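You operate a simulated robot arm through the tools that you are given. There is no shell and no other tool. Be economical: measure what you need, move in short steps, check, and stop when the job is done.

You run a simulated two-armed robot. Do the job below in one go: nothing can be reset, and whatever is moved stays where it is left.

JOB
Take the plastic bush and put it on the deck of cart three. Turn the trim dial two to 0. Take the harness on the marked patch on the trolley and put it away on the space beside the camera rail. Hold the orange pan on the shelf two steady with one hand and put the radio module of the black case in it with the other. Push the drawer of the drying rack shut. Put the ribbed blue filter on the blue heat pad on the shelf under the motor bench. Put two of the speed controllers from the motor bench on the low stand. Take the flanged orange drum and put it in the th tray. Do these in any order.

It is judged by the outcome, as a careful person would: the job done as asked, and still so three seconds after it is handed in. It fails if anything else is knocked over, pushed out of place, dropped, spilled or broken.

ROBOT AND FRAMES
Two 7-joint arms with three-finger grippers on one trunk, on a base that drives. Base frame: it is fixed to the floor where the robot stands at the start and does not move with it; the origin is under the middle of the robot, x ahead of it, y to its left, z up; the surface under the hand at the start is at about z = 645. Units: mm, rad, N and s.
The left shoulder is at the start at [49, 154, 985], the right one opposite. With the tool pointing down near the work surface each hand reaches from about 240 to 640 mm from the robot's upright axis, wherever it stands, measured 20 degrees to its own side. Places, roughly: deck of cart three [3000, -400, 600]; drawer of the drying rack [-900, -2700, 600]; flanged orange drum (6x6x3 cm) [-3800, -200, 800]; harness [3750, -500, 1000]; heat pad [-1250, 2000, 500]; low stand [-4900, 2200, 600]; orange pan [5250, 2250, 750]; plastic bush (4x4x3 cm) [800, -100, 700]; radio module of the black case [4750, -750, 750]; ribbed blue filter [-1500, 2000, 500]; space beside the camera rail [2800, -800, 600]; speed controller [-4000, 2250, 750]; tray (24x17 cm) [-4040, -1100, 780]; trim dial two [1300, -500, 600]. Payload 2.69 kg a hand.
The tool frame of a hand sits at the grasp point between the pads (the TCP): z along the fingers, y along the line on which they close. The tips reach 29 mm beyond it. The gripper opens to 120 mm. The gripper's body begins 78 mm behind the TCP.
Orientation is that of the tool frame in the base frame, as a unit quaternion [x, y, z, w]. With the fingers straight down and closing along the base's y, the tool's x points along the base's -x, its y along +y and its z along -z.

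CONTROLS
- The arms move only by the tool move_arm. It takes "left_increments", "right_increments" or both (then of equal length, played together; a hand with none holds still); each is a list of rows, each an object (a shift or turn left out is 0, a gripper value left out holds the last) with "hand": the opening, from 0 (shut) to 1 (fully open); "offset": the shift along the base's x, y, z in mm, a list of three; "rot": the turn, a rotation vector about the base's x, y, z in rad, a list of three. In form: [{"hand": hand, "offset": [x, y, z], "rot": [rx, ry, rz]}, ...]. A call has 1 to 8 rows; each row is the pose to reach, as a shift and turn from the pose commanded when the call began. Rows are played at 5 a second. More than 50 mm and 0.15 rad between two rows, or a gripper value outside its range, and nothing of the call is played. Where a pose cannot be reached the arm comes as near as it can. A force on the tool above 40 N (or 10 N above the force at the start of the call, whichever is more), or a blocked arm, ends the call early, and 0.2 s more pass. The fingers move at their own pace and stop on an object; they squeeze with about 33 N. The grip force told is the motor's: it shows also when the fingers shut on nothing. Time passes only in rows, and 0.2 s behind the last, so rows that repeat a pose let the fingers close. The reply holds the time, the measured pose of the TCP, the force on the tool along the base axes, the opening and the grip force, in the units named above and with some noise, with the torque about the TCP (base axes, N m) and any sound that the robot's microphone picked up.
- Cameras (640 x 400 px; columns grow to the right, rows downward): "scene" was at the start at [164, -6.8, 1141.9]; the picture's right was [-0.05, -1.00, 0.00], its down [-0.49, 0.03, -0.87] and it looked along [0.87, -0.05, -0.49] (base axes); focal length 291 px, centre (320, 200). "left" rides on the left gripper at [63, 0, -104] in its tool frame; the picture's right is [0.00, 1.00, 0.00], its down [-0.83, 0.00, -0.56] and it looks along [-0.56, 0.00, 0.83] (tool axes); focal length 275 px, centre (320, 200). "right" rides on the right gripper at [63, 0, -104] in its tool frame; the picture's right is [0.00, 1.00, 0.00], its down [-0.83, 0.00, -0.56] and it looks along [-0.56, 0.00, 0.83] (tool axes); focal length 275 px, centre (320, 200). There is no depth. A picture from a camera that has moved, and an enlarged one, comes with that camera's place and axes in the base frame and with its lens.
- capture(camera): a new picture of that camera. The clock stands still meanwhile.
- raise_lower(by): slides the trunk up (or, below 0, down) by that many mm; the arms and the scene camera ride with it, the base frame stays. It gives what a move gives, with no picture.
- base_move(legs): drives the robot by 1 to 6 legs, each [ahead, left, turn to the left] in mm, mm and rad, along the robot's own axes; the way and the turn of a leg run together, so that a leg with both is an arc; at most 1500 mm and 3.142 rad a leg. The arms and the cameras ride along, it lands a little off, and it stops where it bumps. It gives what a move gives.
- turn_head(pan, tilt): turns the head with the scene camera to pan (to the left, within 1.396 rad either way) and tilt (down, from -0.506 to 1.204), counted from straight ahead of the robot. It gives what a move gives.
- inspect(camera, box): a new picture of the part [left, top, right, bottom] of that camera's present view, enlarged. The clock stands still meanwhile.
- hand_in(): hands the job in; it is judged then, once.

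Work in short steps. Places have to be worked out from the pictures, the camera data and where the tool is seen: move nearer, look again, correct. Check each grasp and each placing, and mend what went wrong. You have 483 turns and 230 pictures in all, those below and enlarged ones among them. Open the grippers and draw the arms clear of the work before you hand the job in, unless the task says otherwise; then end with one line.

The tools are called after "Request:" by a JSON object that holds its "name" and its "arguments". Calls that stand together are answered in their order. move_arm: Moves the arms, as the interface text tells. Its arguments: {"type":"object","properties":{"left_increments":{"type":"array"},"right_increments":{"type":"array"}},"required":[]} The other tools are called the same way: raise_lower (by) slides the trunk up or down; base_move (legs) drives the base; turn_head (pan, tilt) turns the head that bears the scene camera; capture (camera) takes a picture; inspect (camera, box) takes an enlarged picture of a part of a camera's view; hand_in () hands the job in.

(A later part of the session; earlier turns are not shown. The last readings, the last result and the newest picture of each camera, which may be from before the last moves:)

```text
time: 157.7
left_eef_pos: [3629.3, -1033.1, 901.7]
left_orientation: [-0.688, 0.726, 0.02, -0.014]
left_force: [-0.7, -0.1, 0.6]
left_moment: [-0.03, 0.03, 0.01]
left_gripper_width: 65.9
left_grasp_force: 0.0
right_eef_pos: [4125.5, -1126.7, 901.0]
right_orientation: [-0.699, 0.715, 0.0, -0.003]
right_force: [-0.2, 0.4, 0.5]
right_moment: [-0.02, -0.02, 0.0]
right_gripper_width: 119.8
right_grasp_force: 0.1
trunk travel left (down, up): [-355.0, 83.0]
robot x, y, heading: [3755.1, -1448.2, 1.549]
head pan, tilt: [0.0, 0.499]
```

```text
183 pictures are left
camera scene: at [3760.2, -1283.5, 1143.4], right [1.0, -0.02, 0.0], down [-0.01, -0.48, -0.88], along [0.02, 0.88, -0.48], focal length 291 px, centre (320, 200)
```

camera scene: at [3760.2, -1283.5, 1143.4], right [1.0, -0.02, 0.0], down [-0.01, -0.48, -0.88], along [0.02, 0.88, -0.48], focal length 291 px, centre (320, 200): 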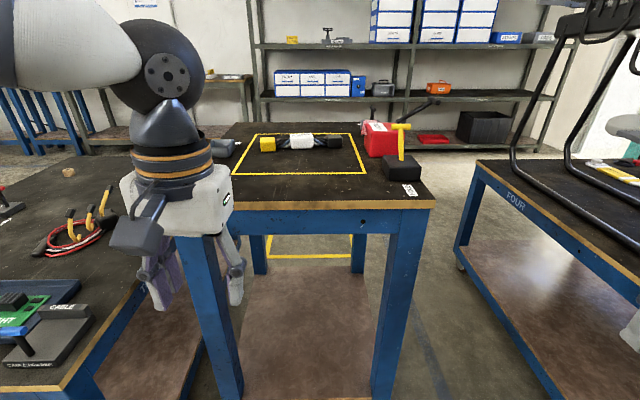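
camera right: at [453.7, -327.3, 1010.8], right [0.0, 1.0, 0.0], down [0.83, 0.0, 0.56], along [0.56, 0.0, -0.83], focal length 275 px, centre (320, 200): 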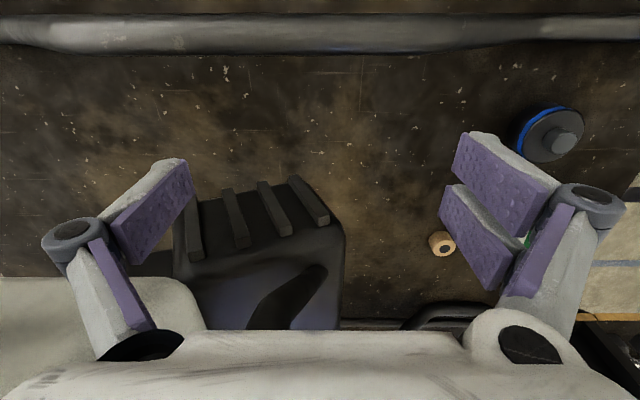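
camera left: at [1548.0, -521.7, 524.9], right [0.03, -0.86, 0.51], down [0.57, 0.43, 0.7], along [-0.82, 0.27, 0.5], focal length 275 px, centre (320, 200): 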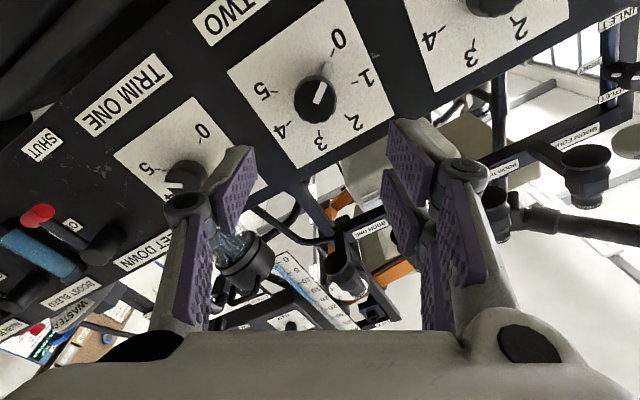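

The harness lies along x on the marked patch, near [3722, −500], on a top at about z 880. I raise the trunk, pull the right hand in, and drive up to the trolley's edge (y≈−818).

Request:
{"name": "raise_lower", "arguments": {"by": 83}}

Request:
{"name": "move_arm", "arguments": {"right_increments": [{"hand": 0.2, "offset": [-45, 0, 0]}, {"offset": [-90, 0, 0]}, {"offset": [-120, 0, 0]}]}}

Request:
{"name": "base_move", "arguments": {"legs": [[0, 0, 0.02], [385, 0, 0]]}}

Request:
{"name": "turn_head", "arguments": {"pan": 0.0, "tilt": 0.8}}

Request:
{"name": "capture", "arguments": {"camera": "scene"}}

Request:
{"name": "capture", "arguments": {"camera": "left"}}

```text
time: 158.9
left_eef_pos: [3630.2, -1031.3, 982.6]
left_orientation: [-0.687, 0.726, 0.02, -0.014]
left_force: [0.4, -0.1, -0.4]
left_moment: [-0.02, 0.01, 0.01]
left_gripper_width: 65.9
left_grasp_force: 0.1
right_eef_pos: [4126.0, -1125.6, 982.8]
right_orientation: [-0.699, 0.715, 0.0, -0.003]
right_force: [0.4, 1.0, -0.6]
right_moment: [0.02, 0.02, 0.01]
right_gripper_width: 119.7
right_grasp_force: 0.0
trunk travel left (down, up): [-438.0, 0.0]
robot x, y, heading: [3761.4, -1449.0, 1.553]
head pan, tilt: [0.0, 0.499]
```

```text
time: 159.7
left_eef_pos: [3629.0, -1031.3, 985.1]
left_orientation: [-0.687, 0.726, 0.021, -0.013]
left_force: [0.1, -0.8, -0.4]
left_moment: [0.01, 0.0, -0.04]
left_gripper_width: 66.3
left_grasp_force: 0.1
right_eef_pos: [4000.6, -1125.8, 982.9]
right_orientation: [-0.699, 0.715, 0.0, -0.003]
right_force: [-0.7, 0.1, -0.5]
right_moment: [-0.01, -0.03, 0.0]
right_gripper_width: 24.0
right_grasp_force: 0.0
trunk travel left (down, up): [-438.0, 0.0]
robot x, y, heading: [3758.8, -1445.2, 1.557]
head pan, tilt: [0.0, 0.499]
```

```text
time: 162.5
left_eef_pos: [3620.3, -651.4, 984.8]
left_orientation: [-0.696, 0.718, 0.02, -0.013]
left_force: [-0.1, 0.2, 0.5]
left_moment: [0.0, -0.01, -0.02]
left_gripper_width: 66.0
left_grasp_force: 0.0
right_eef_pos: [3996.0, -737.5, 982.4]
right_orientation: [0.708, -0.706, 0.0, 0.003]
right_force: [-0.8, -0.4, 0.4]
right_moment: [-0.02, -0.05, -0.01]
right_gripper_width: 24.1
right_grasp_force: 0.1
trunk travel left (down, up): [-438.0, 0.0]
robot x, y, heading: [3758.3, -1063.6, 1.574]
head pan, tilt: [0.0, 0.499]
```

```text
time: 163.3
left_eef_pos: [3621.3, -652.8, 985.4]
left_orientation: [-0.696, 0.718, 0.02, -0.014]
left_force: [-0.1, 0.2, 0.3]
left_moment: [0.0, -0.02, 0.0]
left_gripper_width: 65.8
left_grasp_force: 0.1
right_eef_pos: [3995.7, -737.3, 982.1]
right_orientation: [0.708, -0.706, -0.001, 0.003]
right_force: [-0.1, 0.1, 0.4]
right_moment: [-0.02, -0.02, -0.03]
right_gripper_width: 24.1
right_grasp_force: 0.0
trunk travel left (down, up): [-438.0, 0.0]
robot x, y, heading: [3756.9, -1066.4, 1.571]
head pan, tilt: [0.0, 0.799]
```

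```text
182 pictures are left
camera scene: at [3756.5, -984.2, 1212.0], right [1.0, 0.0, 0.0], down [0.0, -0.72, -0.7], along [0.0, 0.7, -0.72], focal length 291 px, centre (320, 200)
```

scene: 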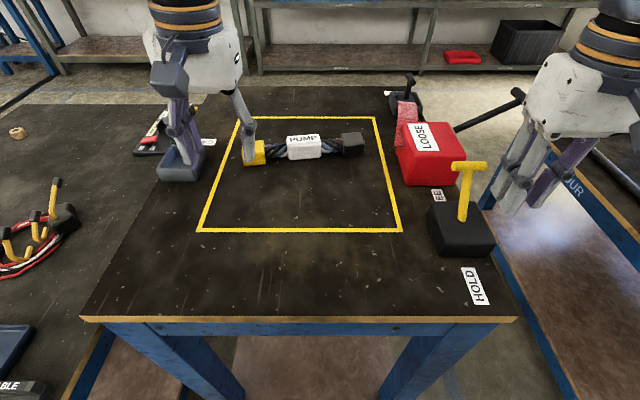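

```text
181 pictures are left
camera left: at [3623.6, -716.6, 1088.0], right [-1.0, 0.04, 0.05], down [0.06, 0.82, 0.56], along [-0.02, 0.56, -0.83], focal length 275 px, centre (320, 200)
```

left: 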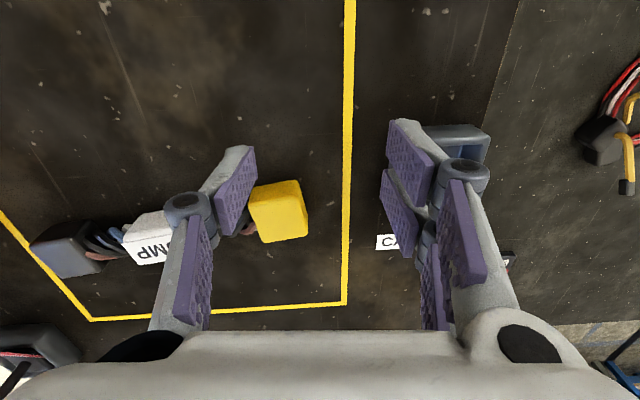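

Triangulating gives the PUMP harness centre near [3730, −600, 926] on a top at about z 907. I raise the hand a little and yaw it 90° so the fingers close along y.

Request:
{"name": "move_arm", "arguments": {"left_increments": [{"hand": 0.7, "offset": [0, 0, 30]}, {"offset": [20, 10, 40], "rot": [0, 0, 0.14]}, {"offset": [40, 20, 40], "rot": [0, 0, 0.28]}, {"offset": [60, 30, 40], "rot": [0, 0, 0.42]}, {"offset": [80, 40, 40], "rot": [0, 0, 0.56]}, {"offset": [95, 50, 40], "rot": [0, 0, 0.7]}, {"offset": [108, 52, 40], "rot": [0, 0, 0.84]}, {"offset": [108, 52, 40], "rot": [0, 0, 0.98]}]}}

Request:
{"name": "move_arm", "arguments": {"left_increments": [{"rot": [0, 0, 0.14]}, {"rot": [0, 0, 0.28]}, {"rot": [0, 0, 0.42]}, {"rot": [0, 0, 0.55]}]}}

Request:
{"name": "capture", "arguments": {"camera": "left"}}

Request:
{"name": "capture", "arguments": {"camera": "scene"}}

```text
time: 165.1
left_eef_pos: [3729.5, -600.8, 1026.0]
left_orientation: [0.952, -0.304, -0.011, 0.021]
left_force: [0.3, -0.9, -0.3]
left_moment: [-0.02, 0.0, 0.01]
left_gripper_width: 84.0
left_grasp_force: 0.1
right_eef_pos: [3995.7, -736.7, 983.0]
right_orientation: [0.708, -0.707, 0.0, 0.003]
right_force: [0.2, -0.3, 0.7]
right_moment: [-0.01, 0.02, -0.01]
right_gripper_width: 24.1
right_grasp_force: 0.0
trunk travel left (down, up): [-438.0, 0.0]
robot x, y, heading: [3757.1, -1065.7, 1.565]
head pan, tilt: [0.0, 0.799]
```

```text
time: 166.1
left_eef_pos: [3728.7, -600.5, 1025.3]
left_orientation: [0.999, -0.035, -0.006, 0.024]
left_force: [0.0, 0.0, 0.4]
left_moment: [0.0, -0.02, 0.03]
left_gripper_width: 84.0
left_grasp_force: 0.1
right_eef_pos: [3995.6, -738.0, 982.8]
right_orientation: [0.708, -0.706, 0.0, 0.003]
right_force: [-0.1, 0.1, -0.2]
right_moment: [0.01, 0.0, 0.01]
right_gripper_width: 24.1
right_grasp_force: 0.1
trunk travel left (down, up): [-438.0, 0.0]
robot x, y, heading: [3757.2, -1062.9, 1.571]
head pan, tilt: [0.0, 0.799]
```

```text
180 pictures are left
camera left: at [3793.0, -600.5, 1128.0], right [-0.07, -1.0, 0.05], down [-0.82, 0.09, 0.56], along [-0.56, 0.0, -0.83], focal length 275 px, centre (320, 200)
```

left: 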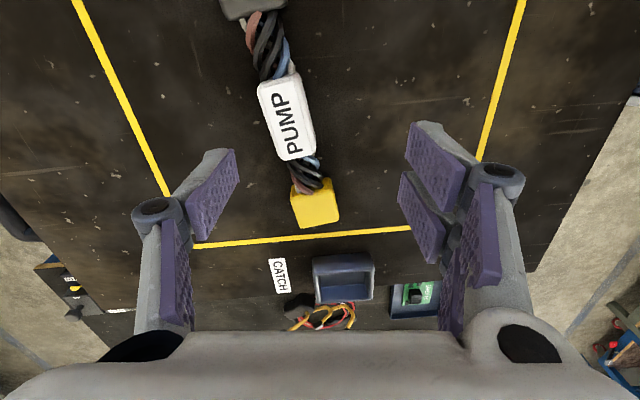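

```text
179 pictures are left
camera scene: at [3756.5, -984.2, 1211.9], right [1.0, 0.0, 0.0], down [0.0, -0.72, -0.7], along [0.0, 0.7, -0.72], focal length 291 px, centre (320, 200)
```

scene: 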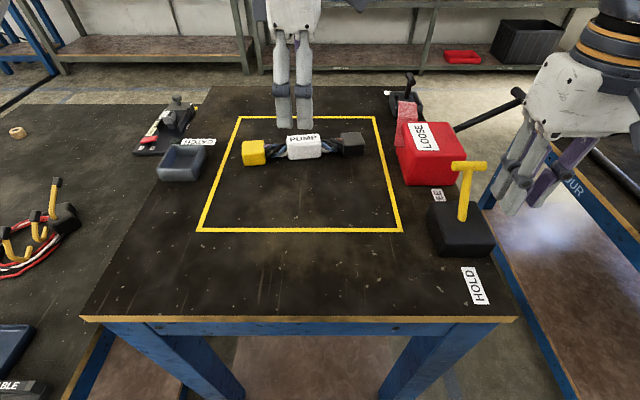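

The PUMP label's top is at about [3730, −580, 922] and the harness is skewed ~0.18 rad. I align the yaw, centre over it, and lower part-way.

Request:
{"name": "move_arm", "arguments": {"left_increments": [{"hand": 0.6, "offset": [0, 10, 0], "rot": [0, 0, 0.12]}, {"offset": [1, 19, -20], "rot": [0, 0, 0.24]}, {"offset": [1, 19, -50], "rot": [0, 0, 0.24]}, {"offset": [1, 19, -75], "rot": [0, 0, 0.24]}]}}

Request:
{"name": "capture", "arguments": {"camera": "left"}}

Request:
{"name": "inspect", "arguments": {"camera": "scene", "box": [220, 60, 400, 180]}}

```text
time: 167.1
left_eef_pos: [3727.8, -581.1, 950.8]
left_orientation: [0.996, 0.087, -0.001, 0.025]
left_force: [0.1, -0.6, 0.3]
left_moment: [0.01, -0.03, -0.01]
left_gripper_width: 71.9
left_grasp_force: 0.1
right_eef_pos: [3995.9, -736.9, 982.5]
right_orientation: [0.708, -0.706, -0.001, 0.003]
right_force: [-0.1, -0.6, 0.4]
right_moment: [0.03, 0.02, -0.01]
right_gripper_width: 23.9
right_grasp_force: 0.0
trunk travel left (down, up): [-438.0, 0.0]
robot x, y, heading: [3758.2, -1062.9, 1.568]
head pan, tilt: [0.0, 0.799]
```

```text
178 pictures are left
camera left: at [3790.0, -566.2, 1053.8], right [0.17, -0.98, 0.05], down [-0.82, -0.11, 0.56], along [-0.55, -0.14, -0.83], focal length 275 px, centre (320, 200)
```

left: 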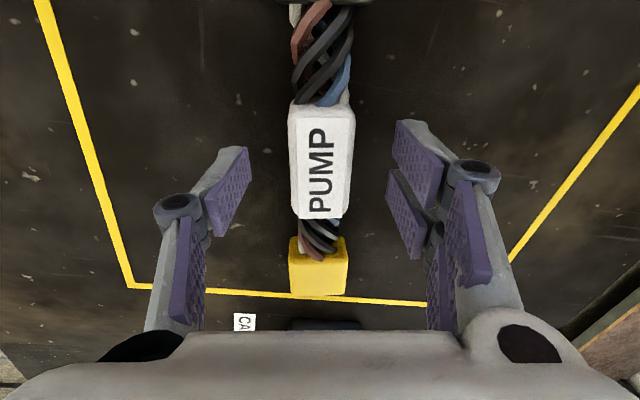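

```text
3.33 times, centred on (310, 120) of scene
camera zoom: at [3756.5, -983.9, 1211.8], right [1.0, 0.0, 0.0], down [0.0, -0.72, -0.7], along [0.0, 0.7, -0.72], focal length 971 px, centre (353, 467)
```

zoom: 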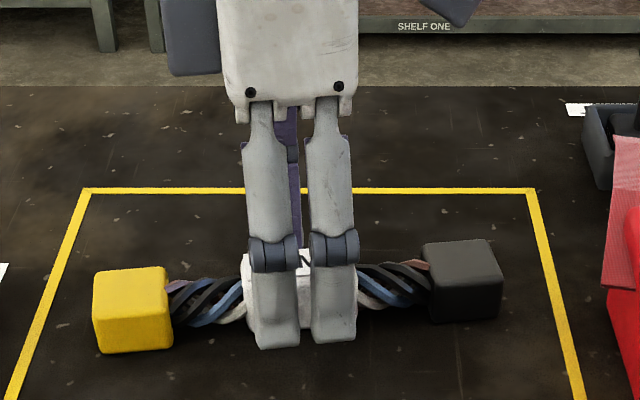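

Well aligned; the block top is ~25 mm beyond the TCP. I lower 22 mm and close.

Request:
{"name": "move_arm", "arguments": {"left_increments": [{"offset": [0, 0, -8]}, {"offset": [0, 0, -16]}, {"offset": [0, 0, -24]}, {"hand": 0.3, "offset": [0, 0, -24]}, {"hand": 0, "offset": [0, 0, -24]}, {"hand": 0, "offset": [0, 0, -24]}]}}

Request:
{"name": "capture", "arguments": {"camera": "left"}}

```text
time: 168.1
left_eef_pos: [3726.6, -572.1, 938.8]
left_orientation: [0.996, 0.086, 0.001, 0.003]
left_force: [-0.3, 11.9, 30.9]
left_moment: [1.14, 0.17, -0.06]
left_gripper_width: 44.8
left_grasp_force: 6.3
right_eef_pos: [3995.1, -737.5, 984.3]
right_orientation: [-0.707, 0.707, 0.002, -0.002]
right_force: [-0.5, -0.1, 0.1]
right_moment: [0.03, 0.01, -0.02]
right_gripper_width: 23.9
right_grasp_force: 0.0
trunk travel left (down, up): [-438.0, 0.0]
robot x, y, heading: [3757.1, -1065.1, 1.575]
head pan, tilt: [0.0, 0.799]
stopped in row 4 (left hand): the force on the tool passed its limit at 50 N (the readings are from after the stop); the commanded pose is now the measured one
```

```text
176 pictures are left
camera left: at [3790.2, -560.4, 1042.2], right [0.17, -0.99, 0.01], down [-0.82, -0.14, 0.55], along [-0.55, -0.1, -0.83], focal length 275 px, centre (320, 200)
```

left: 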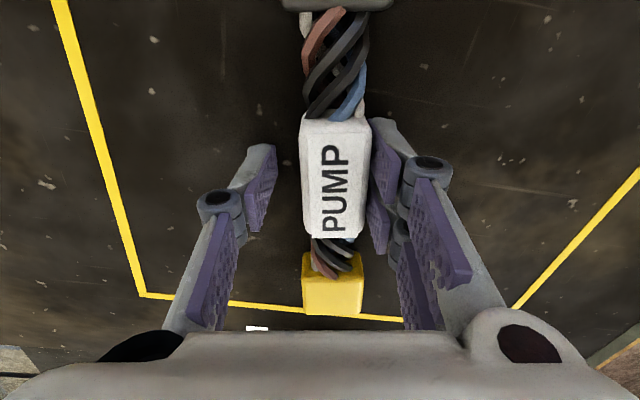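

The finger tips met the table top (~z 908). I lift 6 mm, re-centre on the block (8 mm toward −y) and close.

Request:
{"name": "move_arm", "arguments": {"left_increments": [{"hand": 0.5, "offset": [0, -2, 6]}, {"hand": 0.5, "offset": [0, -8, 6]}, {"hand": 0.2, "offset": [0, -8, 5]}, {"hand": 0, "offset": [0, -8, 5]}, {"hand": 0, "offset": [0, -8, 5]}, {"hand": 0, "offset": [0, -8, 5]}]}}

Request:
{"name": "capture", "arguments": {"camera": "left"}}

```text
time: 169.4
left_eef_pos: [3724.9, -583.1, 938.2]
left_orientation: [0.996, 0.089, 0.002, 0.012]
left_force: [-7.8, 3.2, 16.3]
left_moment: [0.33, 1.06, 0.02]
left_gripper_width: 29.5
left_grasp_force: 33.5
right_eef_pos: [3995.5, -738.8, 983.4]
right_orientation: [0.708, -0.706, -0.001, 0.002]
right_force: [-0.4, 0.8, 0.9]
right_moment: [0.01, -0.03, -0.01]
right_gripper_width: 24.1
right_grasp_force: 0.0
trunk travel left (down, up): [-438.0, 0.0]
robot x, y, heading: [3762.2, -1062.6, 1.568]
head pan, tilt: [0.0, 0.799]
```

```text
175 pictures are left
camera left: at [3786.9, -570.0, 1042.9], right [0.17, -0.98, 0.02], down [-0.82, -0.13, 0.55], along [-0.54, -0.12, -0.83], focal length 275 px, centre (320, 200)
```

left: 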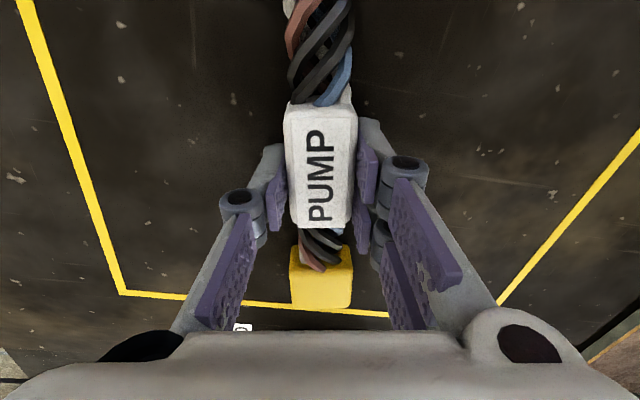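

Gripped at 29.5 mm. I lift slowly and check it hangs level.

Request:
{"name": "move_arm", "arguments": {"left_increments": [{"offset": [0, 0, 20]}, {"offset": [0, 0, 50]}, {"offset": [0, 0, 80]}]}}

Request:
{"name": "capture", "arguments": {"camera": "scene"}}

```text
time: 170.2
left_eef_pos: [3726.8, -581.8, 1018.2]
left_orientation: [0.996, 0.085, 0.0, 0.012]
left_force: [-0.7, 0.9, -1.0]
left_moment: [0.0, 0.01, 0.02]
left_gripper_width: 29.5
left_grasp_force: 33.4
right_eef_pos: [3994.6, -737.2, 982.6]
right_orientation: [0.708, -0.706, -0.001, 0.003]
right_force: [-0.4, 0.1, -0.1]
right_moment: [0.02, 0.0, 0.01]
right_gripper_width: 24.2
right_grasp_force: 0.0
trunk travel left (down, up): [-438.0, 0.0]
robot x, y, heading: [3759.1, -1063.5, 1.572]
head pan, tilt: [0.0, 0.799]
```

```text
174 pictures are left
camera scene: at [3756.3, -983.7, 1211.8], right [1.0, 0.0, 0.0], down [0.0, -0.72, -0.7], along [0.0, 0.7, -0.72], focal length 291 px, centre (320, 200)
```

scene: 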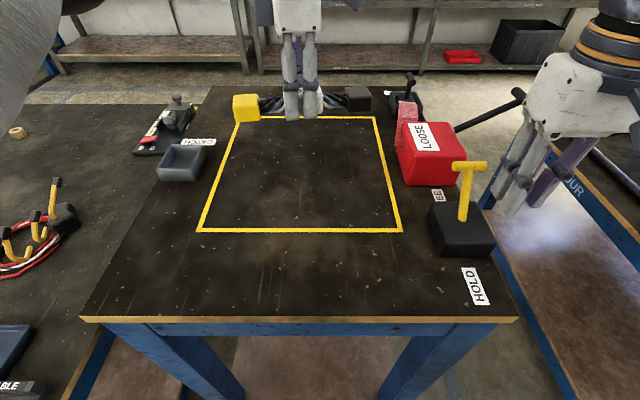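

The harness is lifted clear. Facing +y already, I back out, then sidle to the right-hand side of cart three near x≈2880.

Request:
{"name": "base_move", "arguments": {"legs": [[-390, 0, 0], [0, 890, 0]]}}

Request:
{"name": "capture", "arguments": {"camera": "scene"}}

```text
time: 179.8
left_eef_pos: [2793.4, -974.5, 1018.3]
left_orientation: [0.996, 0.085, -0.001, 0.012]
left_force: [0.7, -0.4, -1.7]
left_moment: [-0.02, 0.0, 0.04]
left_gripper_width: 29.6
left_grasp_force: 33.2
right_eef_pos: [3063.2, -1131.0, 981.6]
right_orientation: [-0.706, 0.708, 0.001, -0.003]
right_force: [1.0, 0.1, 0.0]
right_moment: [0.03, 0.0, 0.02]
right_gripper_width: 24.2
right_grasp_force: 0.2
trunk travel left (down, up): [-438.0, 0.0]
robot x, y, heading: [2826.0, -1459.5, 1.571]
head pan, tilt: [0.0, 0.799]
```

```text
173 pictures are left
camera scene: at [2823.7, -1377.2, 1211.9], right [1.0, 0.0, 0.0], down [0.0, -0.72, -0.7], along [0.0, 0.7, -0.72], focal length 291 px, centre (320, 200)
```

scene: 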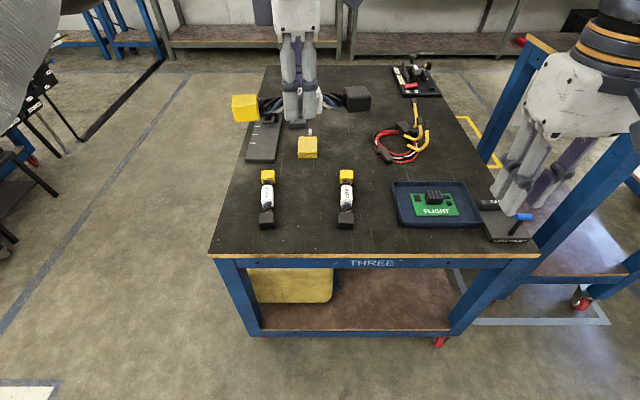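

MOTOR is at x≈2683 and LAMP at x≈2892, so the gap centre is [2788, −833]. I rotate the harness −1.74 rad so the yellow end points to +y like its neighbours.

Request:
{"name": "move_arm", "arguments": {"left_increments": [{"rot": [0, 0, -0.14]}, {"rot": [0, 0, -0.28]}, {"rot": [0, 0, -0.42]}, {"rot": [0, 0, -0.56]}, {"rot": [0, 0, -0.7]}, {"rot": [0, 0, -0.84]}, {"rot": [0, 0, -0.98]}, {"rot": [0, 0, -1.12]}]}}

Request:
{"name": "move_arm", "arguments": {"left_increments": [{"rot": [0, 0, -0.14]}, {"rot": [0, 0, -0.28]}, {"rot": [0, 0, -0.42]}, {"rot": [0, 0, -0.56]}, {"rot": [0, 0, -0.62]}]}}

Request:
{"name": "base_move", "arguments": {"legs": [[220, 0, 0]]}}

Request:
{"name": "capture", "arguments": {"camera": "left"}}

```text
time: 181.6
left_eef_pos: [2794.4, -975.3, 1018.8]
left_orientation: [0.888, -0.459, -0.008, 0.01]
left_force: [-0.6, -0.2, -0.8]
left_moment: [0.01, 0.0, -0.02]
left_gripper_width: 29.3
left_grasp_force: 33.2
right_eef_pos: [3063.9, -1130.7, 982.1]
right_orientation: [-0.707, 0.707, 0.001, -0.004]
right_force: [0.2, -0.3, 0.9]
right_moment: [0.03, 0.01, 0.03]
right_gripper_width: 24.0
right_grasp_force: 0.0
trunk travel left (down, up): [-438.0, 0.0]
robot x, y, heading: [2824.4, -1456.5, 1.576]
head pan, tilt: [0.0, 0.799]
```

```text
time: 182.8
left_eef_pos: [2793.0, -975.0, 1018.3]
left_orientation: [-0.707, 0.708, 0.01, -0.007]
left_force: [0.5, 0.2, -1.7]
left_moment: [0.03, 0.0, 0.04]
left_gripper_width: 29.6
left_grasp_force: 32.8
right_eef_pos: [3063.7, -1131.0, 983.4]
right_orientation: [-0.707, 0.708, 0.0, -0.003]
right_force: [1.0, 0.7, -0.2]
right_moment: [-0.01, 0.0, 0.03]
right_gripper_width: 24.2
right_grasp_force: 0.0
trunk travel left (down, up): [-438.0, 0.0]
robot x, y, heading: [2824.3, -1461.5, 1.573]
head pan, tilt: [0.0, 0.799]
```

```text
time: 184.5
left_eef_pos: [2791.4, -757.0, 1018.6]
left_orientation: [0.708, -0.706, -0.009, 0.008]
left_force: [0.5, 0.0, -2.5]
left_moment: [-0.04, -0.02, -0.02]
left_gripper_width: 29.2
left_grasp_force: 33.0
right_eef_pos: [3061.5, -912.9, 983.6]
right_orientation: [0.708, -0.706, -0.001, 0.003]
right_force: [0.4, -0.7, 0.2]
right_moment: [-0.03, 0.04, 0.01]
right_gripper_width: 23.9
right_grasp_force: 0.1
trunk travel left (down, up): [-438.0, 0.0]
robot x, y, heading: [2826.9, -1242.8, 1.576]
head pan, tilt: [0.0, 0.799]
```

```text
172 pictures are left
camera left: at [2793.9, -820.7, 1122.1], right [-1.0, 0.0, 0.03], down [0.01, 0.83, 0.56], along [-0.02, 0.56, -0.83], focal length 275 px, centre (320, 200)
```

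left: 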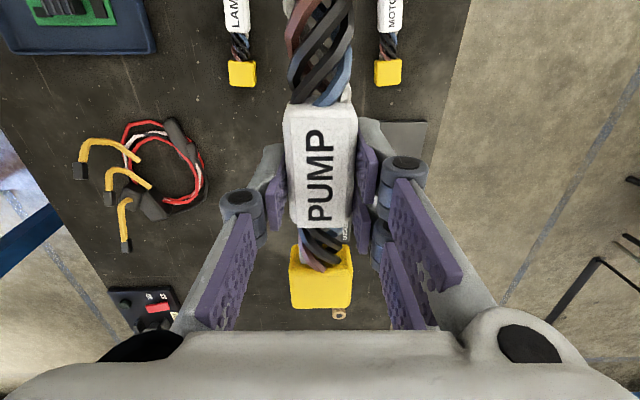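

The gap centre is x≈2793, y≈−832. I move over it and lower to ~50 mm above placing height.

Request:
{"name": "move_arm", "arguments": {"left_increments": [{"offset": [1, -30, -30]}, {"offset": [2, -60, -65]}, {"offset": [2, -75, -110]}, {"offset": [2, -75, -155]}, {"offset": [2, -75, -200]}, {"offset": [2, -75, -245]}, {"offset": [2, -75, -285]}]}}

Request:
{"name": "capture", "arguments": {"camera": "left"}}

Request:
{"name": "capture", "arguments": {"camera": "scene"}}

```text
time: 186.1
left_eef_pos: [2788.7, -829.9, 736.1]
left_orientation: [0.709, -0.705, -0.011, 0.009]
left_force: [-0.3, -0.5, -1.4]
left_moment: [-0.01, -0.02, 0.01]
left_gripper_width: 29.5
left_grasp_force: 32.9
right_eef_pos: [3061.9, -912.8, 983.3]
right_orientation: [0.708, -0.706, -0.001, 0.003]
right_force: [-0.7, -0.3, -0.5]
right_moment: [-0.01, 0.01, 0.01]
right_gripper_width: 24.0
right_grasp_force: 0.0
trunk travel left (down, up): [-438.0, 0.0]
robot x, y, heading: [2822.8, -1240.4, 1.575]
head pan, tilt: [0.0, 0.799]
```

```text
171 pictures are left
camera left: at [2792.0, -893.8, 840.3], right [-1.0, 0.0, 0.03], down [0.02, 0.83, 0.56], along [-0.02, 0.56, -0.83], focal length 275 px, centre (320, 200)
```

left: 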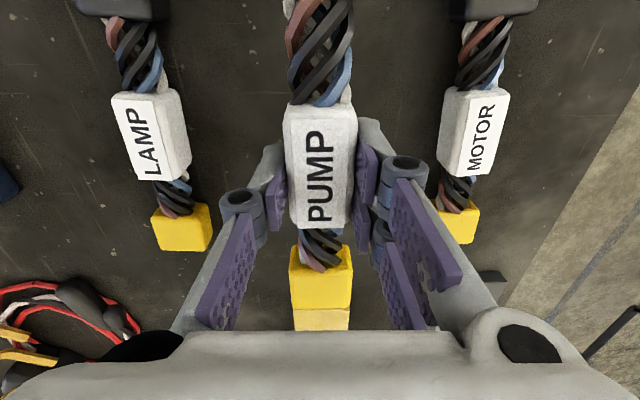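

```text
170 pictures are left
camera scene: at [2823.2, -1160.0, 1211.8], right [1.0, 0.0, 0.0], down [0.0, -0.72, -0.7], along [0.0, 0.7, -0.72], focal length 291 px, centre (320, 200)
```

scene: 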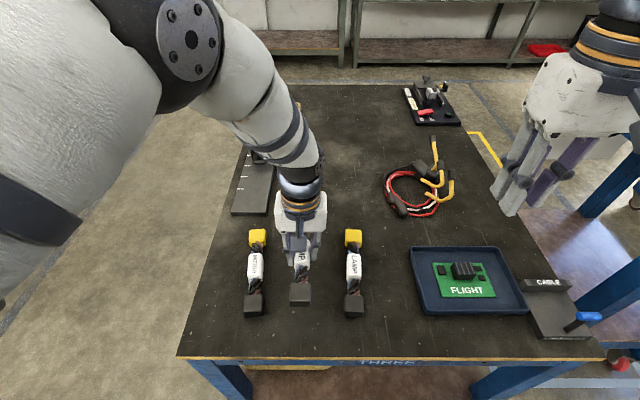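

Centred between LAMP and MOTOR. I lower to just above contact, then creep.

Request:
{"name": "move_arm", "arguments": {"left_increments": [{"offset": [2, -3, -25]}, {"offset": [3, -3, -45]}, {"offset": [3, -3, -54]}, {"offset": [3, -3, -57]}]}}

```text
time: 187.1
left_eef_pos: [2795.0, -836.5, 676.2]
left_orientation: [0.708, -0.706, -0.01, 0.007]
left_force: [0.0, -0.1, -1.6]
left_moment: [0.01, -0.01, 0.02]
left_gripper_width: 29.7
left_grasp_force: 33.0
right_eef_pos: [3061.6, -913.9, 983.1]
right_orientation: [0.708, -0.706, 0.0, 0.003]
right_force: [-1.1, 1.1, 0.1]
right_moment: [-0.01, -0.06, 0.0]
right_gripper_width: 23.9
right_grasp_force: 0.1
trunk travel left (down, up): [-438.0, 0.0]
robot x, y, heading: [2821.8, -1244.0, 1.572]
head pan, tilt: [0.0, 0.799]
```

No contact yet at 676. I creep down a few more millimetres.

Request:
{"name": "move_arm", "arguments": {"left_increments": [{"offset": [0, 0, -2]}, {"offset": [0, 0, -4]}]}}

```text
time: 187.7
left_eef_pos: [2794.0, -836.8, 673.3]
left_orientation: [0.708, -0.706, -0.011, 0.007]
left_force: [-2.1, -3.7, 13.3]
left_moment: [-1.07, -0.27, -0.13]
left_gripper_width: 29.5
left_grasp_force: 33.5
right_eef_pos: [3061.9, -914.3, 984.3]
right_orientation: [0.709, -0.705, -0.002, 0.001]
right_force: [-0.3, 0.0, -0.6]
right_moment: [-0.01, -0.03, 0.0]
right_gripper_width: 23.7
right_grasp_force: 0.1
trunk travel left (down, up): [-438.0, 0.0]
robot x, y, heading: [2823.9, -1241.9, 1.571]
head pan, tilt: [0.0, 0.799]
```

Contact at 673. I open modestly (fingers clear of the neighbours) and rise.

Request:
{"name": "move_arm", "arguments": {"left_increments": [{"offset": [0, 0, 2]}, {"hand": 0.45, "offset": [0, 0, 2]}, {"hand": 0.45, "offset": [0, 0, 2]}, {"offset": [0, 0, 40]}, {"offset": [0, 0, 85]}, {"offset": [0, 0, 130]}, {"offset": [0, 0, 175]}, {"offset": [0, 0, 220]}]}}

Request:
{"name": "capture", "arguments": {"camera": "left"}}

```text
time: 189.5
left_eef_pos: [2797.2, -836.6, 890.9]
left_orientation: [0.708, -0.706, -0.009, 0.007]
left_force: [-0.2, 0.5, 0.4]
left_moment: [-0.01, 0.01, 0.01]
left_gripper_width: 54.2
left_grasp_force: 0.1
right_eef_pos: [3062.2, -913.8, 984.3]
right_orientation: [0.708, -0.706, -0.001, 0.003]
right_force: [1.2, 0.3, 0.2]
right_moment: [-0.01, 0.01, -0.01]
right_gripper_width: 24.1
right_grasp_force: 0.1
trunk travel left (down, up): [-438.0, 0.0]
robot x, y, heading: [2823.1, -1240.0, 1.574]
head pan, tilt: [0.0, 0.799]
```

```text
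169 pictures are left
camera left: at [2800.9, -899.6, 994.9], right [-1.0, 0.0, 0.02], down [0.01, 0.83, 0.56], along [-0.02, 0.56, -0.83], focal length 275 px, centre (320, 200)
```

left: 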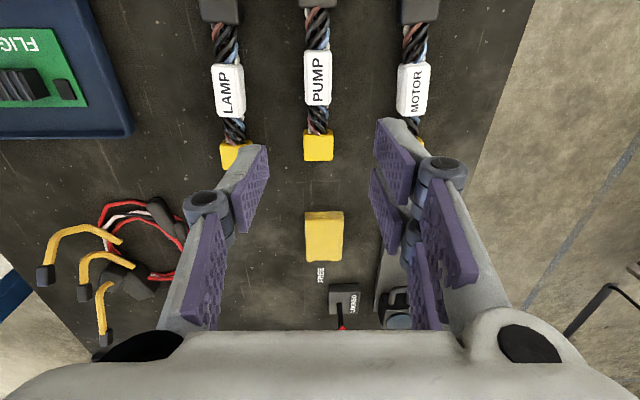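

PUMP sits neatly between LAMP and MOTOR. Next the radio module near [4750, −750]: I back out, sidle along +x and look.

Request:
{"name": "base_move", "arguments": {"legs": [[-260, 0, 0], [0, -1450, 0]]}}

Request:
{"name": "turn_head", "arguments": {"pan": -0.25, "tilt": 0.4}}

Request:
{"name": "capture", "arguments": {"camera": "scene"}}

```text
time: 202.4
left_eef_pos: [4277.2, -1085.5, 888.9]
left_orientation: [0.708, -0.706, -0.01, 0.007]
left_force: [-1.1, -0.8, 0.2]
left_moment: [0.01, 0.02, 0.01]
left_gripper_width: 53.8
left_grasp_force: 0.0
right_eef_pos: [4541.4, -1163.8, 982.7]
right_orientation: [0.709, -0.706, 0.0, 0.003]
right_force: [-0.9, -0.3, -0.2]
right_moment: [-0.01, -0.02, -0.01]
right_gripper_width: 24.2
right_grasp_force: 0.2
trunk travel left (down, up): [-438.0, 0.0]
robot x, y, heading: [4302.9, -1488.7, 1.575]
head pan, tilt: [0.0, 0.799]
```

```text
time: 203.3
left_eef_pos: [4277.0, -1084.6, 890.8]
left_orientation: [0.708, -0.706, -0.011, 0.007]
left_force: [0.6, -0.7, -0.2]
left_moment: [-0.02, -0.01, 0.01]
left_gripper_width: 54.0
left_grasp_force: 0.1
right_eef_pos: [4541.5, -1162.7, 984.4]
right_orientation: [0.708, -0.706, -0.002, 0.003]
right_force: [-0.1, 0.5, 0.0]
right_moment: [0.0, 0.01, -0.01]
right_gripper_width: 24.0
right_grasp_force: 0.1
trunk travel left (down, up): [-438.0, 0.0]
robot x, y, heading: [4305.5, -1492.8, 1.575]
head pan, tilt: [-0.25, 0.4]
```

```text
168 pictures are left
camera scene: at [4313.8, -1400.5, 1239.5], right [0.99, -0.12, 0.0], down [-0.06, -0.46, -0.89], along [0.11, 0.88, -0.46], focal length 291 px, centre (320, 200)
```

scene: 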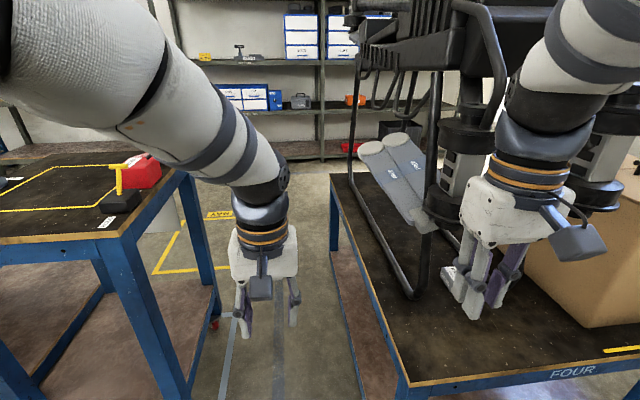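

Cart FOUR carries a drone frame quite near my right hand. I back off and sidle right to view it squarely.

Request:
{"name": "base_move", "arguments": {"legs": [[-250, 0, 0], [0, -480, 0]]}}

Request:
{"name": "turn_head", "arguments": {"pan": 0.1, "tilt": 0.4}}

Request:
{"name": "capture", "arguments": {"camera": "scene"}}

```text
time: 209.0
left_eef_pos: [4764.8, -1338.5, 889.8]
left_orientation: [-0.706, 0.708, 0.01, -0.008]
left_force: [-0.2, 0.2, -0.4]
left_moment: [-0.02, 0.03, -0.01]
left_gripper_width: 53.8
left_grasp_force: 0.0
right_eef_pos: [5028.6, -1419.6, 983.0]
right_orientation: [-0.706, 0.709, 0.001, -0.003]
right_force: [0.2, -0.4, -0.2]
right_moment: [0.0, -0.02, -0.01]
right_gripper_width: 23.8
right_grasp_force: 0.0
trunk travel left (down, up): [-438.0, 0.0]
robot x, y, heading: [4788.8, -1746.0, 1.564]
head pan, tilt: [-0.25, 0.4]
```

```text
time: 209.8
left_eef_pos: [4766.2, -1337.1, 890.0]
left_orientation: [-0.707, 0.708, 0.01, -0.008]
left_force: [-1.0, 0.9, 0.4]
left_moment: [-0.01, 0.01, -0.01]
left_gripper_width: 54.2
left_grasp_force: 0.1
right_eef_pos: [5029.0, -1418.3, 982.8]
right_orientation: [-0.706, 0.708, 0.001, -0.003]
right_force: [-0.5, -0.1, 0.4]
right_moment: [0.03, -0.02, 0.02]
right_gripper_width: 24.0
right_grasp_force: 0.0
trunk travel left (down, up): [-438.0, 0.0]
robot x, y, heading: [4788.6, -1743.3, 1.57]
head pan, tilt: [0.099, 0.4]
```

```text
167 pictures are left
camera scene: at [4779.8, -1651.8, 1247.0], right [1.0, 0.1, 0.0], down [0.04, -0.39, -0.92], along [-0.09, 0.92, -0.39], focal length 291 px, centre (320, 200)
```

scene: 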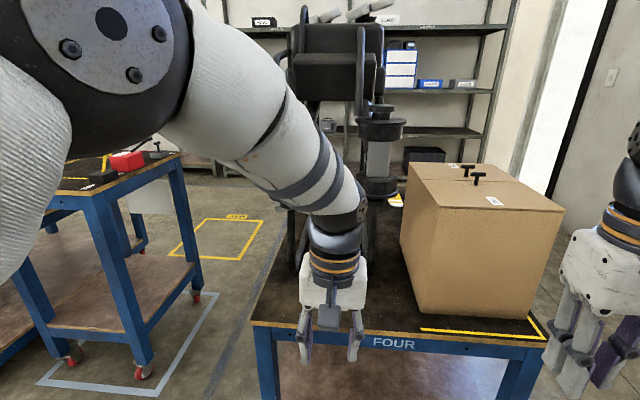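

My left arm hides the middle; I shift it left and look again.

Request:
{"name": "move_arm", "arguments": {"left_increments": [{"offset": [-45, -10, 0]}, {"offset": [-90, -20, 0]}, {"offset": [-135, -30, 0]}, {"offset": [-180, -40, 0]}]}}

Request:
{"name": "capture", "arguments": {"camera": "scene"}}

```text
time: 210.8
left_eef_pos: [4584.7, -1377.4, 892.1]
left_orientation: [-0.706, 0.708, 0.01, -0.008]
left_force: [-0.4, 0.6, -0.2]
left_moment: [0.0, -0.01, 0.01]
left_gripper_width: 54.1
left_grasp_force: 0.1
right_eef_pos: [5029.0, -1417.6, 983.5]
right_orientation: [-0.706, 0.708, 0.002, -0.003]
right_force: [0.1, -0.5, -0.1]
right_moment: [-0.01, 0.01, -0.02]
right_gripper_width: 24.1
right_grasp_force: 0.2
trunk travel left (down, up): [-438.0, 0.0]
robot x, y, heading: [4788.5, -1742.9, 1.562]
head pan, tilt: [0.099, 0.4]
```

```text
166 pictures are left
camera scene: at [4779.1, -1652.2, 1247.0], right [1.0, 0.1, 0.0], down [0.04, -0.39, -0.92], along [-0.09, 0.92, -0.39], focal length 291 px, centre (320, 200)
```

scene: 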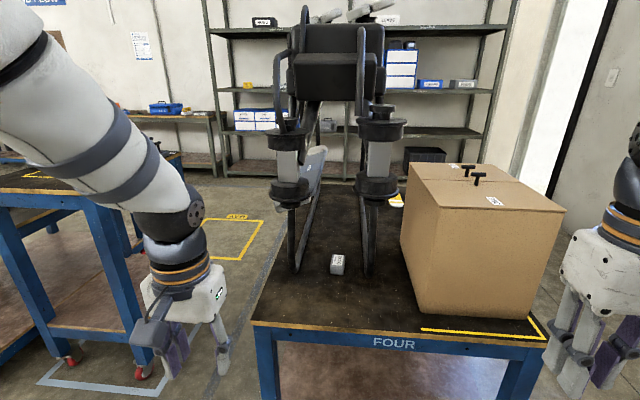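

I enlarge the drone, its case and the small block in front.

Request:
{"name": "inspect", "arguments": {"camera": "scene", "box": [250, 0, 430, 120]}}

Request:
{"name": "inspect", "arguments": {"camera": "scene", "box": [260, 120, 560, 310]}}

```text
3.33 times, centred on (340, 60) of scene
camera zoom: at [4779.1, -1652.2, 1247.0], right [1.0, 0.1, 0.0], down [0.04, -0.39, -0.92], along [-0.09, 0.92, -0.39], focal length 971 px, centre (253, 667)
```

zoom: 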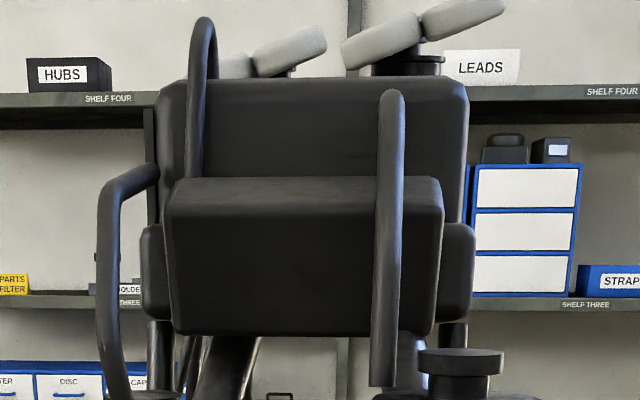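

```text
2.11 times, centred on (410, 215) of scene
camera zoom: at [4779.1, -1652.2, 1247.0], right [1.0, 0.1, 0.0], down [0.04, -0.39, -0.92], along [-0.09, 0.92, -0.39], focal length 613 px, centre (130, 168)
```

zoom: 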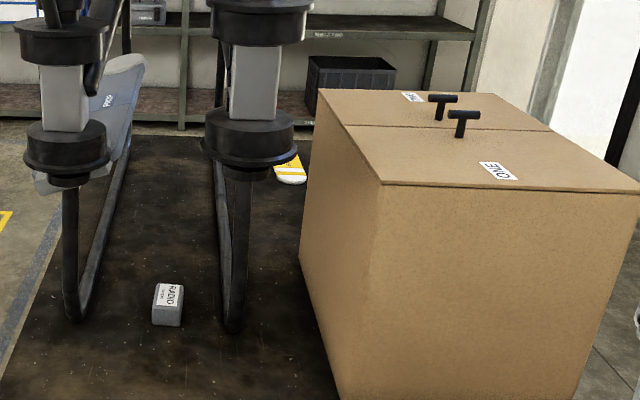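

A grey block labelled RADIO lies on cart FOUR at about [4757, −833], between the drone's front legs (x≈4620 and 4866) with motor pods overhead. I'll take it with the right hand pitched forward: shift base left, set the hand, then drive up.

Request:
{"name": "base_move", "arguments": {"legs": [[0, 110, 0]]}}

Request:
{"name": "move_arm", "arguments": {"right_increments": [{"hand": 0.3, "offset": [-32, 0, -36], "rot": [0.12, 0, 0]}, {"hand": 0.6, "offset": [-64, 0, -72], "rot": [0.24, 0, 0]}, {"hand": 0.7, "offset": [-96, 0, -108], "rot": [0.36, 0, 0]}, {"offset": [-128, 0, -144], "rot": [0.48, 0, 0]}, {"offset": [-155, 0, -180], "rot": [0.6, 0, 0]}]}}

Request:
{"name": "base_move", "arguments": {"legs": [[380, 0, 0]]}}

Request:
{"name": "turn_head", "arguments": {"pan": -0.1, "tilt": 0.55}}

Request:
{"name": "capture", "arguments": {"camera": "scene"}}

Request:
{"name": "capture", "arguments": {"camera": "right"}}

```text
time: 212.3
left_eef_pos: [4475.3, -1377.8, 889.9]
left_orientation: [-0.707, 0.707, 0.01, -0.008]
left_force: [-0.2, 0.0, 0.0]
left_moment: [-0.02, -0.05, -0.01]
left_gripper_width: 54.1
left_grasp_force: 0.1
right_eef_pos: [4918.7, -1416.8, 982.8]
right_orientation: [-0.705, 0.709, 0.002, -0.003]
right_force: [0.4, 0.5, 0.1]
right_moment: [-0.02, -0.03, -0.01]
right_gripper_width: 24.1
right_grasp_force: 0.0
trunk travel left (down, up): [-438.0, 0.0]
robot x, y, heading: [4683.0, -1743.0, 1.567]
head pan, tilt: [0.099, 0.4]
```

```text
time: 213.5
left_eef_pos: [4474.9, -1376.9, 890.9]
left_orientation: [-0.706, 0.708, 0.01, -0.007]
left_force: [-0.2, 0.1, -0.5]
left_moment: [-0.04, 0.01, 0.02]
left_gripper_width: 54.0
left_grasp_force: 0.0
right_eef_pos: [4761.7, -1419.0, 800.0]
right_orientation: [0.676, -0.676, -0.212, -0.204]
right_force: [-0.9, 0.1, -0.4]
right_moment: [0.03, 0.04, -0.01]
right_gripper_width: 83.9
right_grasp_force: 0.1
right hand out of reach, approached as far as the arm can: row 1, 2
trunk travel left (down, up): [-438.0, 0.0]
robot x, y, heading: [4681.3, -1744.0, 1.566]
head pan, tilt: [0.099, 0.4]
```

```text
time: 216.0
left_eef_pos: [4481.9, -990.8, 890.5]
left_orientation: [-0.703, 0.711, 0.01, -0.008]
left_force: [-0.2, 0.4, -0.4]
left_moment: [-0.05, 0.01, -0.04]
left_gripper_width: 54.1
left_grasp_force: 0.1
right_eef_pos: [4767.8, -1034.3, 800.0]
right_orientation: [-0.672, 0.679, 0.209, 0.206]
right_force: [0.4, -0.3, -0.3]
right_moment: [-0.02, 0.02, 0.01]
right_gripper_width: 83.7
right_grasp_force: 0.0
trunk travel left (down, up): [-438.0, 0.0]
robot x, y, heading: [4684.1, -1355.1, 1.559]
head pan, tilt: [0.099, 0.4]
```

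```text
time: 216.7
left_eef_pos: [4481.5, -991.3, 891.5]
left_orientation: [-0.704, 0.711, 0.01, -0.008]
left_force: [0.2, -0.2, 0.6]
left_moment: [0.02, 0.03, -0.03]
left_gripper_width: 53.7
left_grasp_force: 0.0
right_eef_pos: [4767.4, -1033.3, 802.3]
right_orientation: [-0.672, 0.68, 0.209, 0.207]
right_force: [0.1, 0.1, 0.8]
right_moment: [0.04, -0.01, -0.01]
right_gripper_width: 83.9
right_grasp_force: 0.0
trunk travel left (down, up): [-438.0, 0.0]
robot x, y, heading: [4682.6, -1361.5, 1.557]
head pan, tilt: [-0.099, 0.55]
```

```text
163 pictures are left
camera scene: at [4691.1, -1270.8, 1233.3], right [0.99, -0.11, 0.0], down [-0.06, -0.52, -0.85], along [0.09, 0.85, -0.52], focal length 291 px, centre (320, 200)
```

scene: 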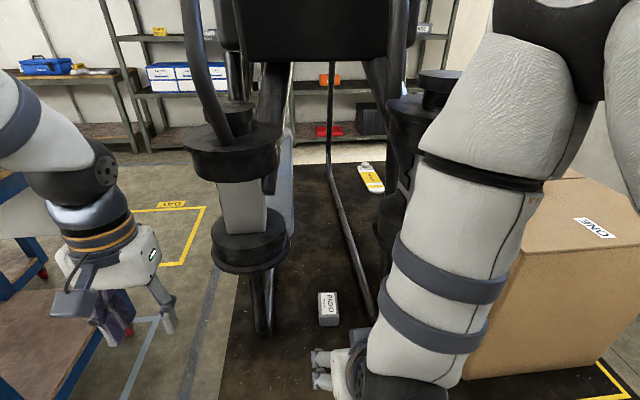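

```text
162 pictures are left
camera right: at [4767.6, -1145.1, 851.7], right [-1.0, 0.0, 0.0], down [0.01, 0.37, 0.93], along [0.0, 0.93, -0.37], focal length 275 px, centre (320, 200)
```

right: 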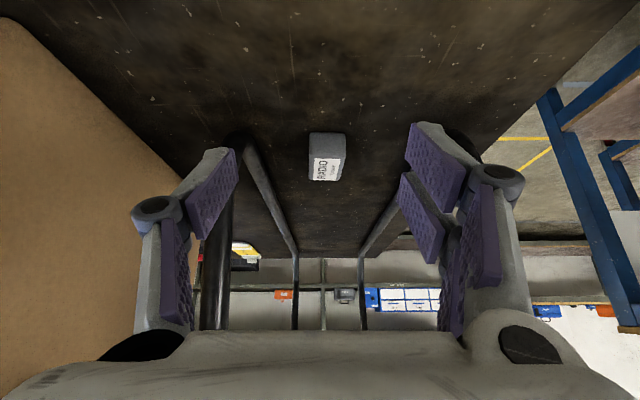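

RADIO is at [4758, −834], consistent. I move in low with a bit more pitch to keep the wrist out from under the pods, stopping short to check.

Request:
{"name": "move_arm", "arguments": {"right_increments": [{"hand": 0.6, "offset": [-4, 20, -40], "rot": [0.08, 0, 0]}, {"offset": [-9, 45, -80], "rot": [0.15, 0, 0]}, {"offset": [-9, 85, -100], "rot": [0.15, 0, 0]}, {"offset": [-9, 125, -110], "rot": [0.15, 0, 0]}]}}

Request:
{"name": "capture", "arguments": {"camera": "right"}}

Request:
{"name": "capture", "arguments": {"camera": "scene"}}

```text
time: 217.7
left_eef_pos: [4481.8, -990.8, 891.8]
left_orientation: [-0.703, 0.711, 0.009, -0.008]
left_force: [-0.4, -0.2, -0.4]
left_moment: [0.0, -0.01, -0.02]
left_gripper_width: 54.1
left_grasp_force: 0.0
right_eef_pos: [4761.9, -910.4, 690.4]
right_orientation: [-0.655, 0.662, 0.26, 0.257]
right_force: [0.8, -0.9, -0.3]
right_moment: [-0.03, 0.01, -0.02]
right_gripper_width: 72.0
right_grasp_force: 0.0
trunk travel left (down, up): [-438.0, 0.0]
robot x, y, heading: [4680.2, -1360.7, 1.56]
head pan, tilt: [-0.099, 0.55]
```

```text
161 pictures are left
camera right: at [4760.8, -1027.1, 724.2], right [-1.0, 0.0, 0.01], down [0.01, 0.23, 0.97], along [0.0, 0.97, -0.23], focal length 275 px, centre (320, 200)
```

right: 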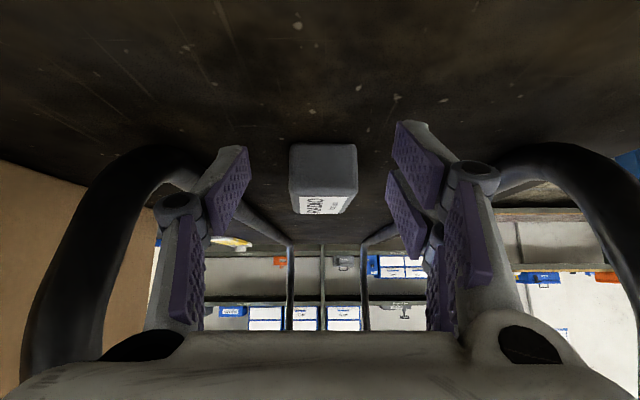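

```text
160 pictures are left
camera scene: at [4691.2, -1270.5, 1233.3], right [0.99, -0.11, 0.0], down [-0.06, -0.52, -0.85], along [0.09, 0.85, -0.52], focal length 291 px, centre (320, 200)
```

scene: 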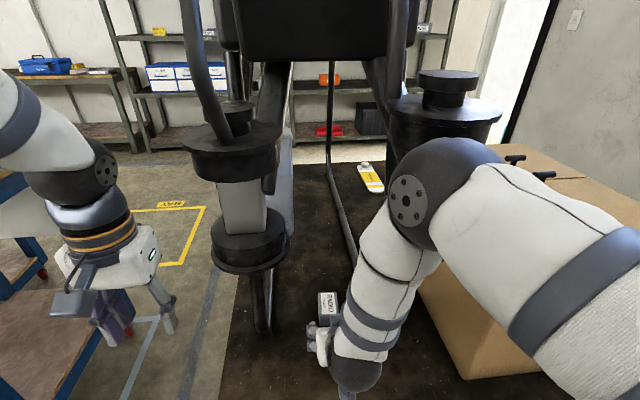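

The elbow would come near the right pod if I reach further from here, so I back the base 110 mm and reach with a straighter arm.

Request:
{"name": "base_move", "arguments": {"legs": [[-110, 0, 0]]}}

Request:
{"name": "move_arm", "arguments": {"right_increments": [{"offset": [-1, 45, 0]}, {"offset": [-2, 90, 0]}, {"offset": [-3, 120, 0]}]}}

Request:
{"name": "capture", "arguments": {"camera": "scene"}}

Request:
{"name": "capture", "arguments": {"camera": "right"}}

```text
time: 218.9
left_eef_pos: [4479.8, -1104.3, 891.4]
left_orientation: [-0.703, 0.711, 0.011, -0.007]
left_force: [-0.3, -1.6, 0.3]
left_moment: [0.05, 0.0, -0.01]
left_gripper_width: 53.9
left_grasp_force: 0.1
right_eef_pos: [4759.5, -1025.5, 691.8]
right_orientation: [-0.654, 0.662, 0.261, 0.257]
right_force: [0.6, 0.4, -0.4]
right_moment: [0.03, 0.02, -0.05]
right_gripper_width: 71.9
right_grasp_force: 0.0
trunk travel left (down, up): [-438.0, 0.0]
robot x, y, heading: [4683.2, -1474.3, 1.555]
head pan, tilt: [-0.099, 0.55]
```

```text
time: 219.7
left_eef_pos: [4480.2, -1103.8, 891.4]
left_orientation: [-0.703, 0.711, 0.01, -0.007]
left_force: [-0.3, -0.1, 0.1]
left_moment: [0.0, 0.01, -0.05]
left_gripper_width: 54.0
left_grasp_force: 0.0
right_eef_pos: [4757.1, -902.1, 690.2]
right_orientation: [-0.654, 0.663, 0.26, 0.256]
right_force: [1.0, -0.3, 0.3]
right_moment: [-0.01, -0.02, 0.0]
right_gripper_width: 72.0
right_grasp_force: 0.0
trunk travel left (down, up): [-438.0, 0.0]
robot x, y, heading: [4682.1, -1469.6, 1.554]
head pan, tilt: [-0.099, 0.55]
```

```text
159 pictures are left
camera scene: at [4689.9, -1383.7, 1233.2], right [0.99, -0.11, 0.0], down [-0.06, -0.52, -0.85], along [0.1, 0.85, -0.52], focal length 291 px, centre (320, 200)
```

scene: 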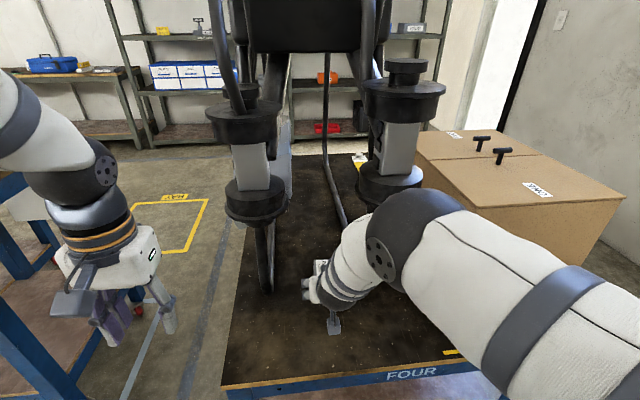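

```text
158 pictures are left
camera right: at [4757.5, -1019.2, 724.5], right [-1.0, 0.01, 0.01], down [0.01, 0.23, 0.97], along [0.0, 0.97, -0.23], focal length 275 px, centre (320, 200)
```

right: 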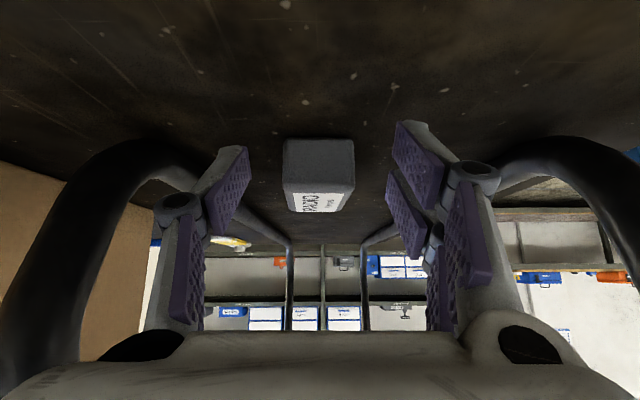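

The elbow is now clear of the pod, and RADIO is centred between the fingers. I advance 52 mm, dip a little and close.

Request:
{"name": "move_arm", "arguments": {"right_increments": [{"offset": [0, 25, -5]}, {"offset": [0, 54, -10]}, {"hand": 0.3, "offset": [0, 54, -10]}, {"hand": 0, "offset": [0, 54, -10]}, {"hand": 0, "offset": [0, 54, -10]}]}}

Request:
{"name": "capture", "arguments": {"camera": "right"}}

```text
time: 220.9
left_eef_pos: [4481.7, -1103.7, 891.3]
left_orientation: [-0.703, 0.711, 0.01, -0.008]
left_force: [-0.3, -0.8, -0.4]
left_moment: [0.0, 0.01, -0.02]
left_gripper_width: 54.0
left_grasp_force: 0.1
right_eef_pos: [4758.1, -847.7, 683.1]
right_orientation: [-0.654, 0.662, 0.26, 0.257]
right_force: [0.2, 0.9, 3.2]
right_moment: [0.27, 0.07, -0.07]
right_gripper_width: 44.7
right_grasp_force: 32.8
right hand out of reach, approached as far as the arm can: row 2
trunk travel left (down, up): [-438.0, 0.0]
robot x, y, heading: [4682.2, -1474.6, 1.556]
head pan, tilt: [-0.099, 0.55]
```

```text
157 pictures are left
camera right: at [4757.3, -965.6, 717.0], right [-1.0, 0.01, 0.01], down [0.01, 0.23, 0.97], along [0.0, 0.97, -0.23], focal length 275 px, centre (320, 200)
```

right: 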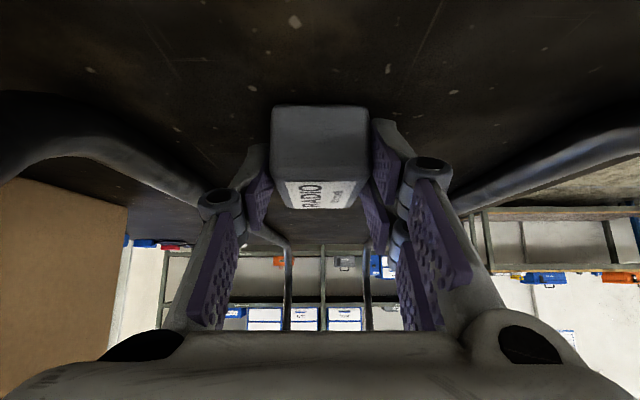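

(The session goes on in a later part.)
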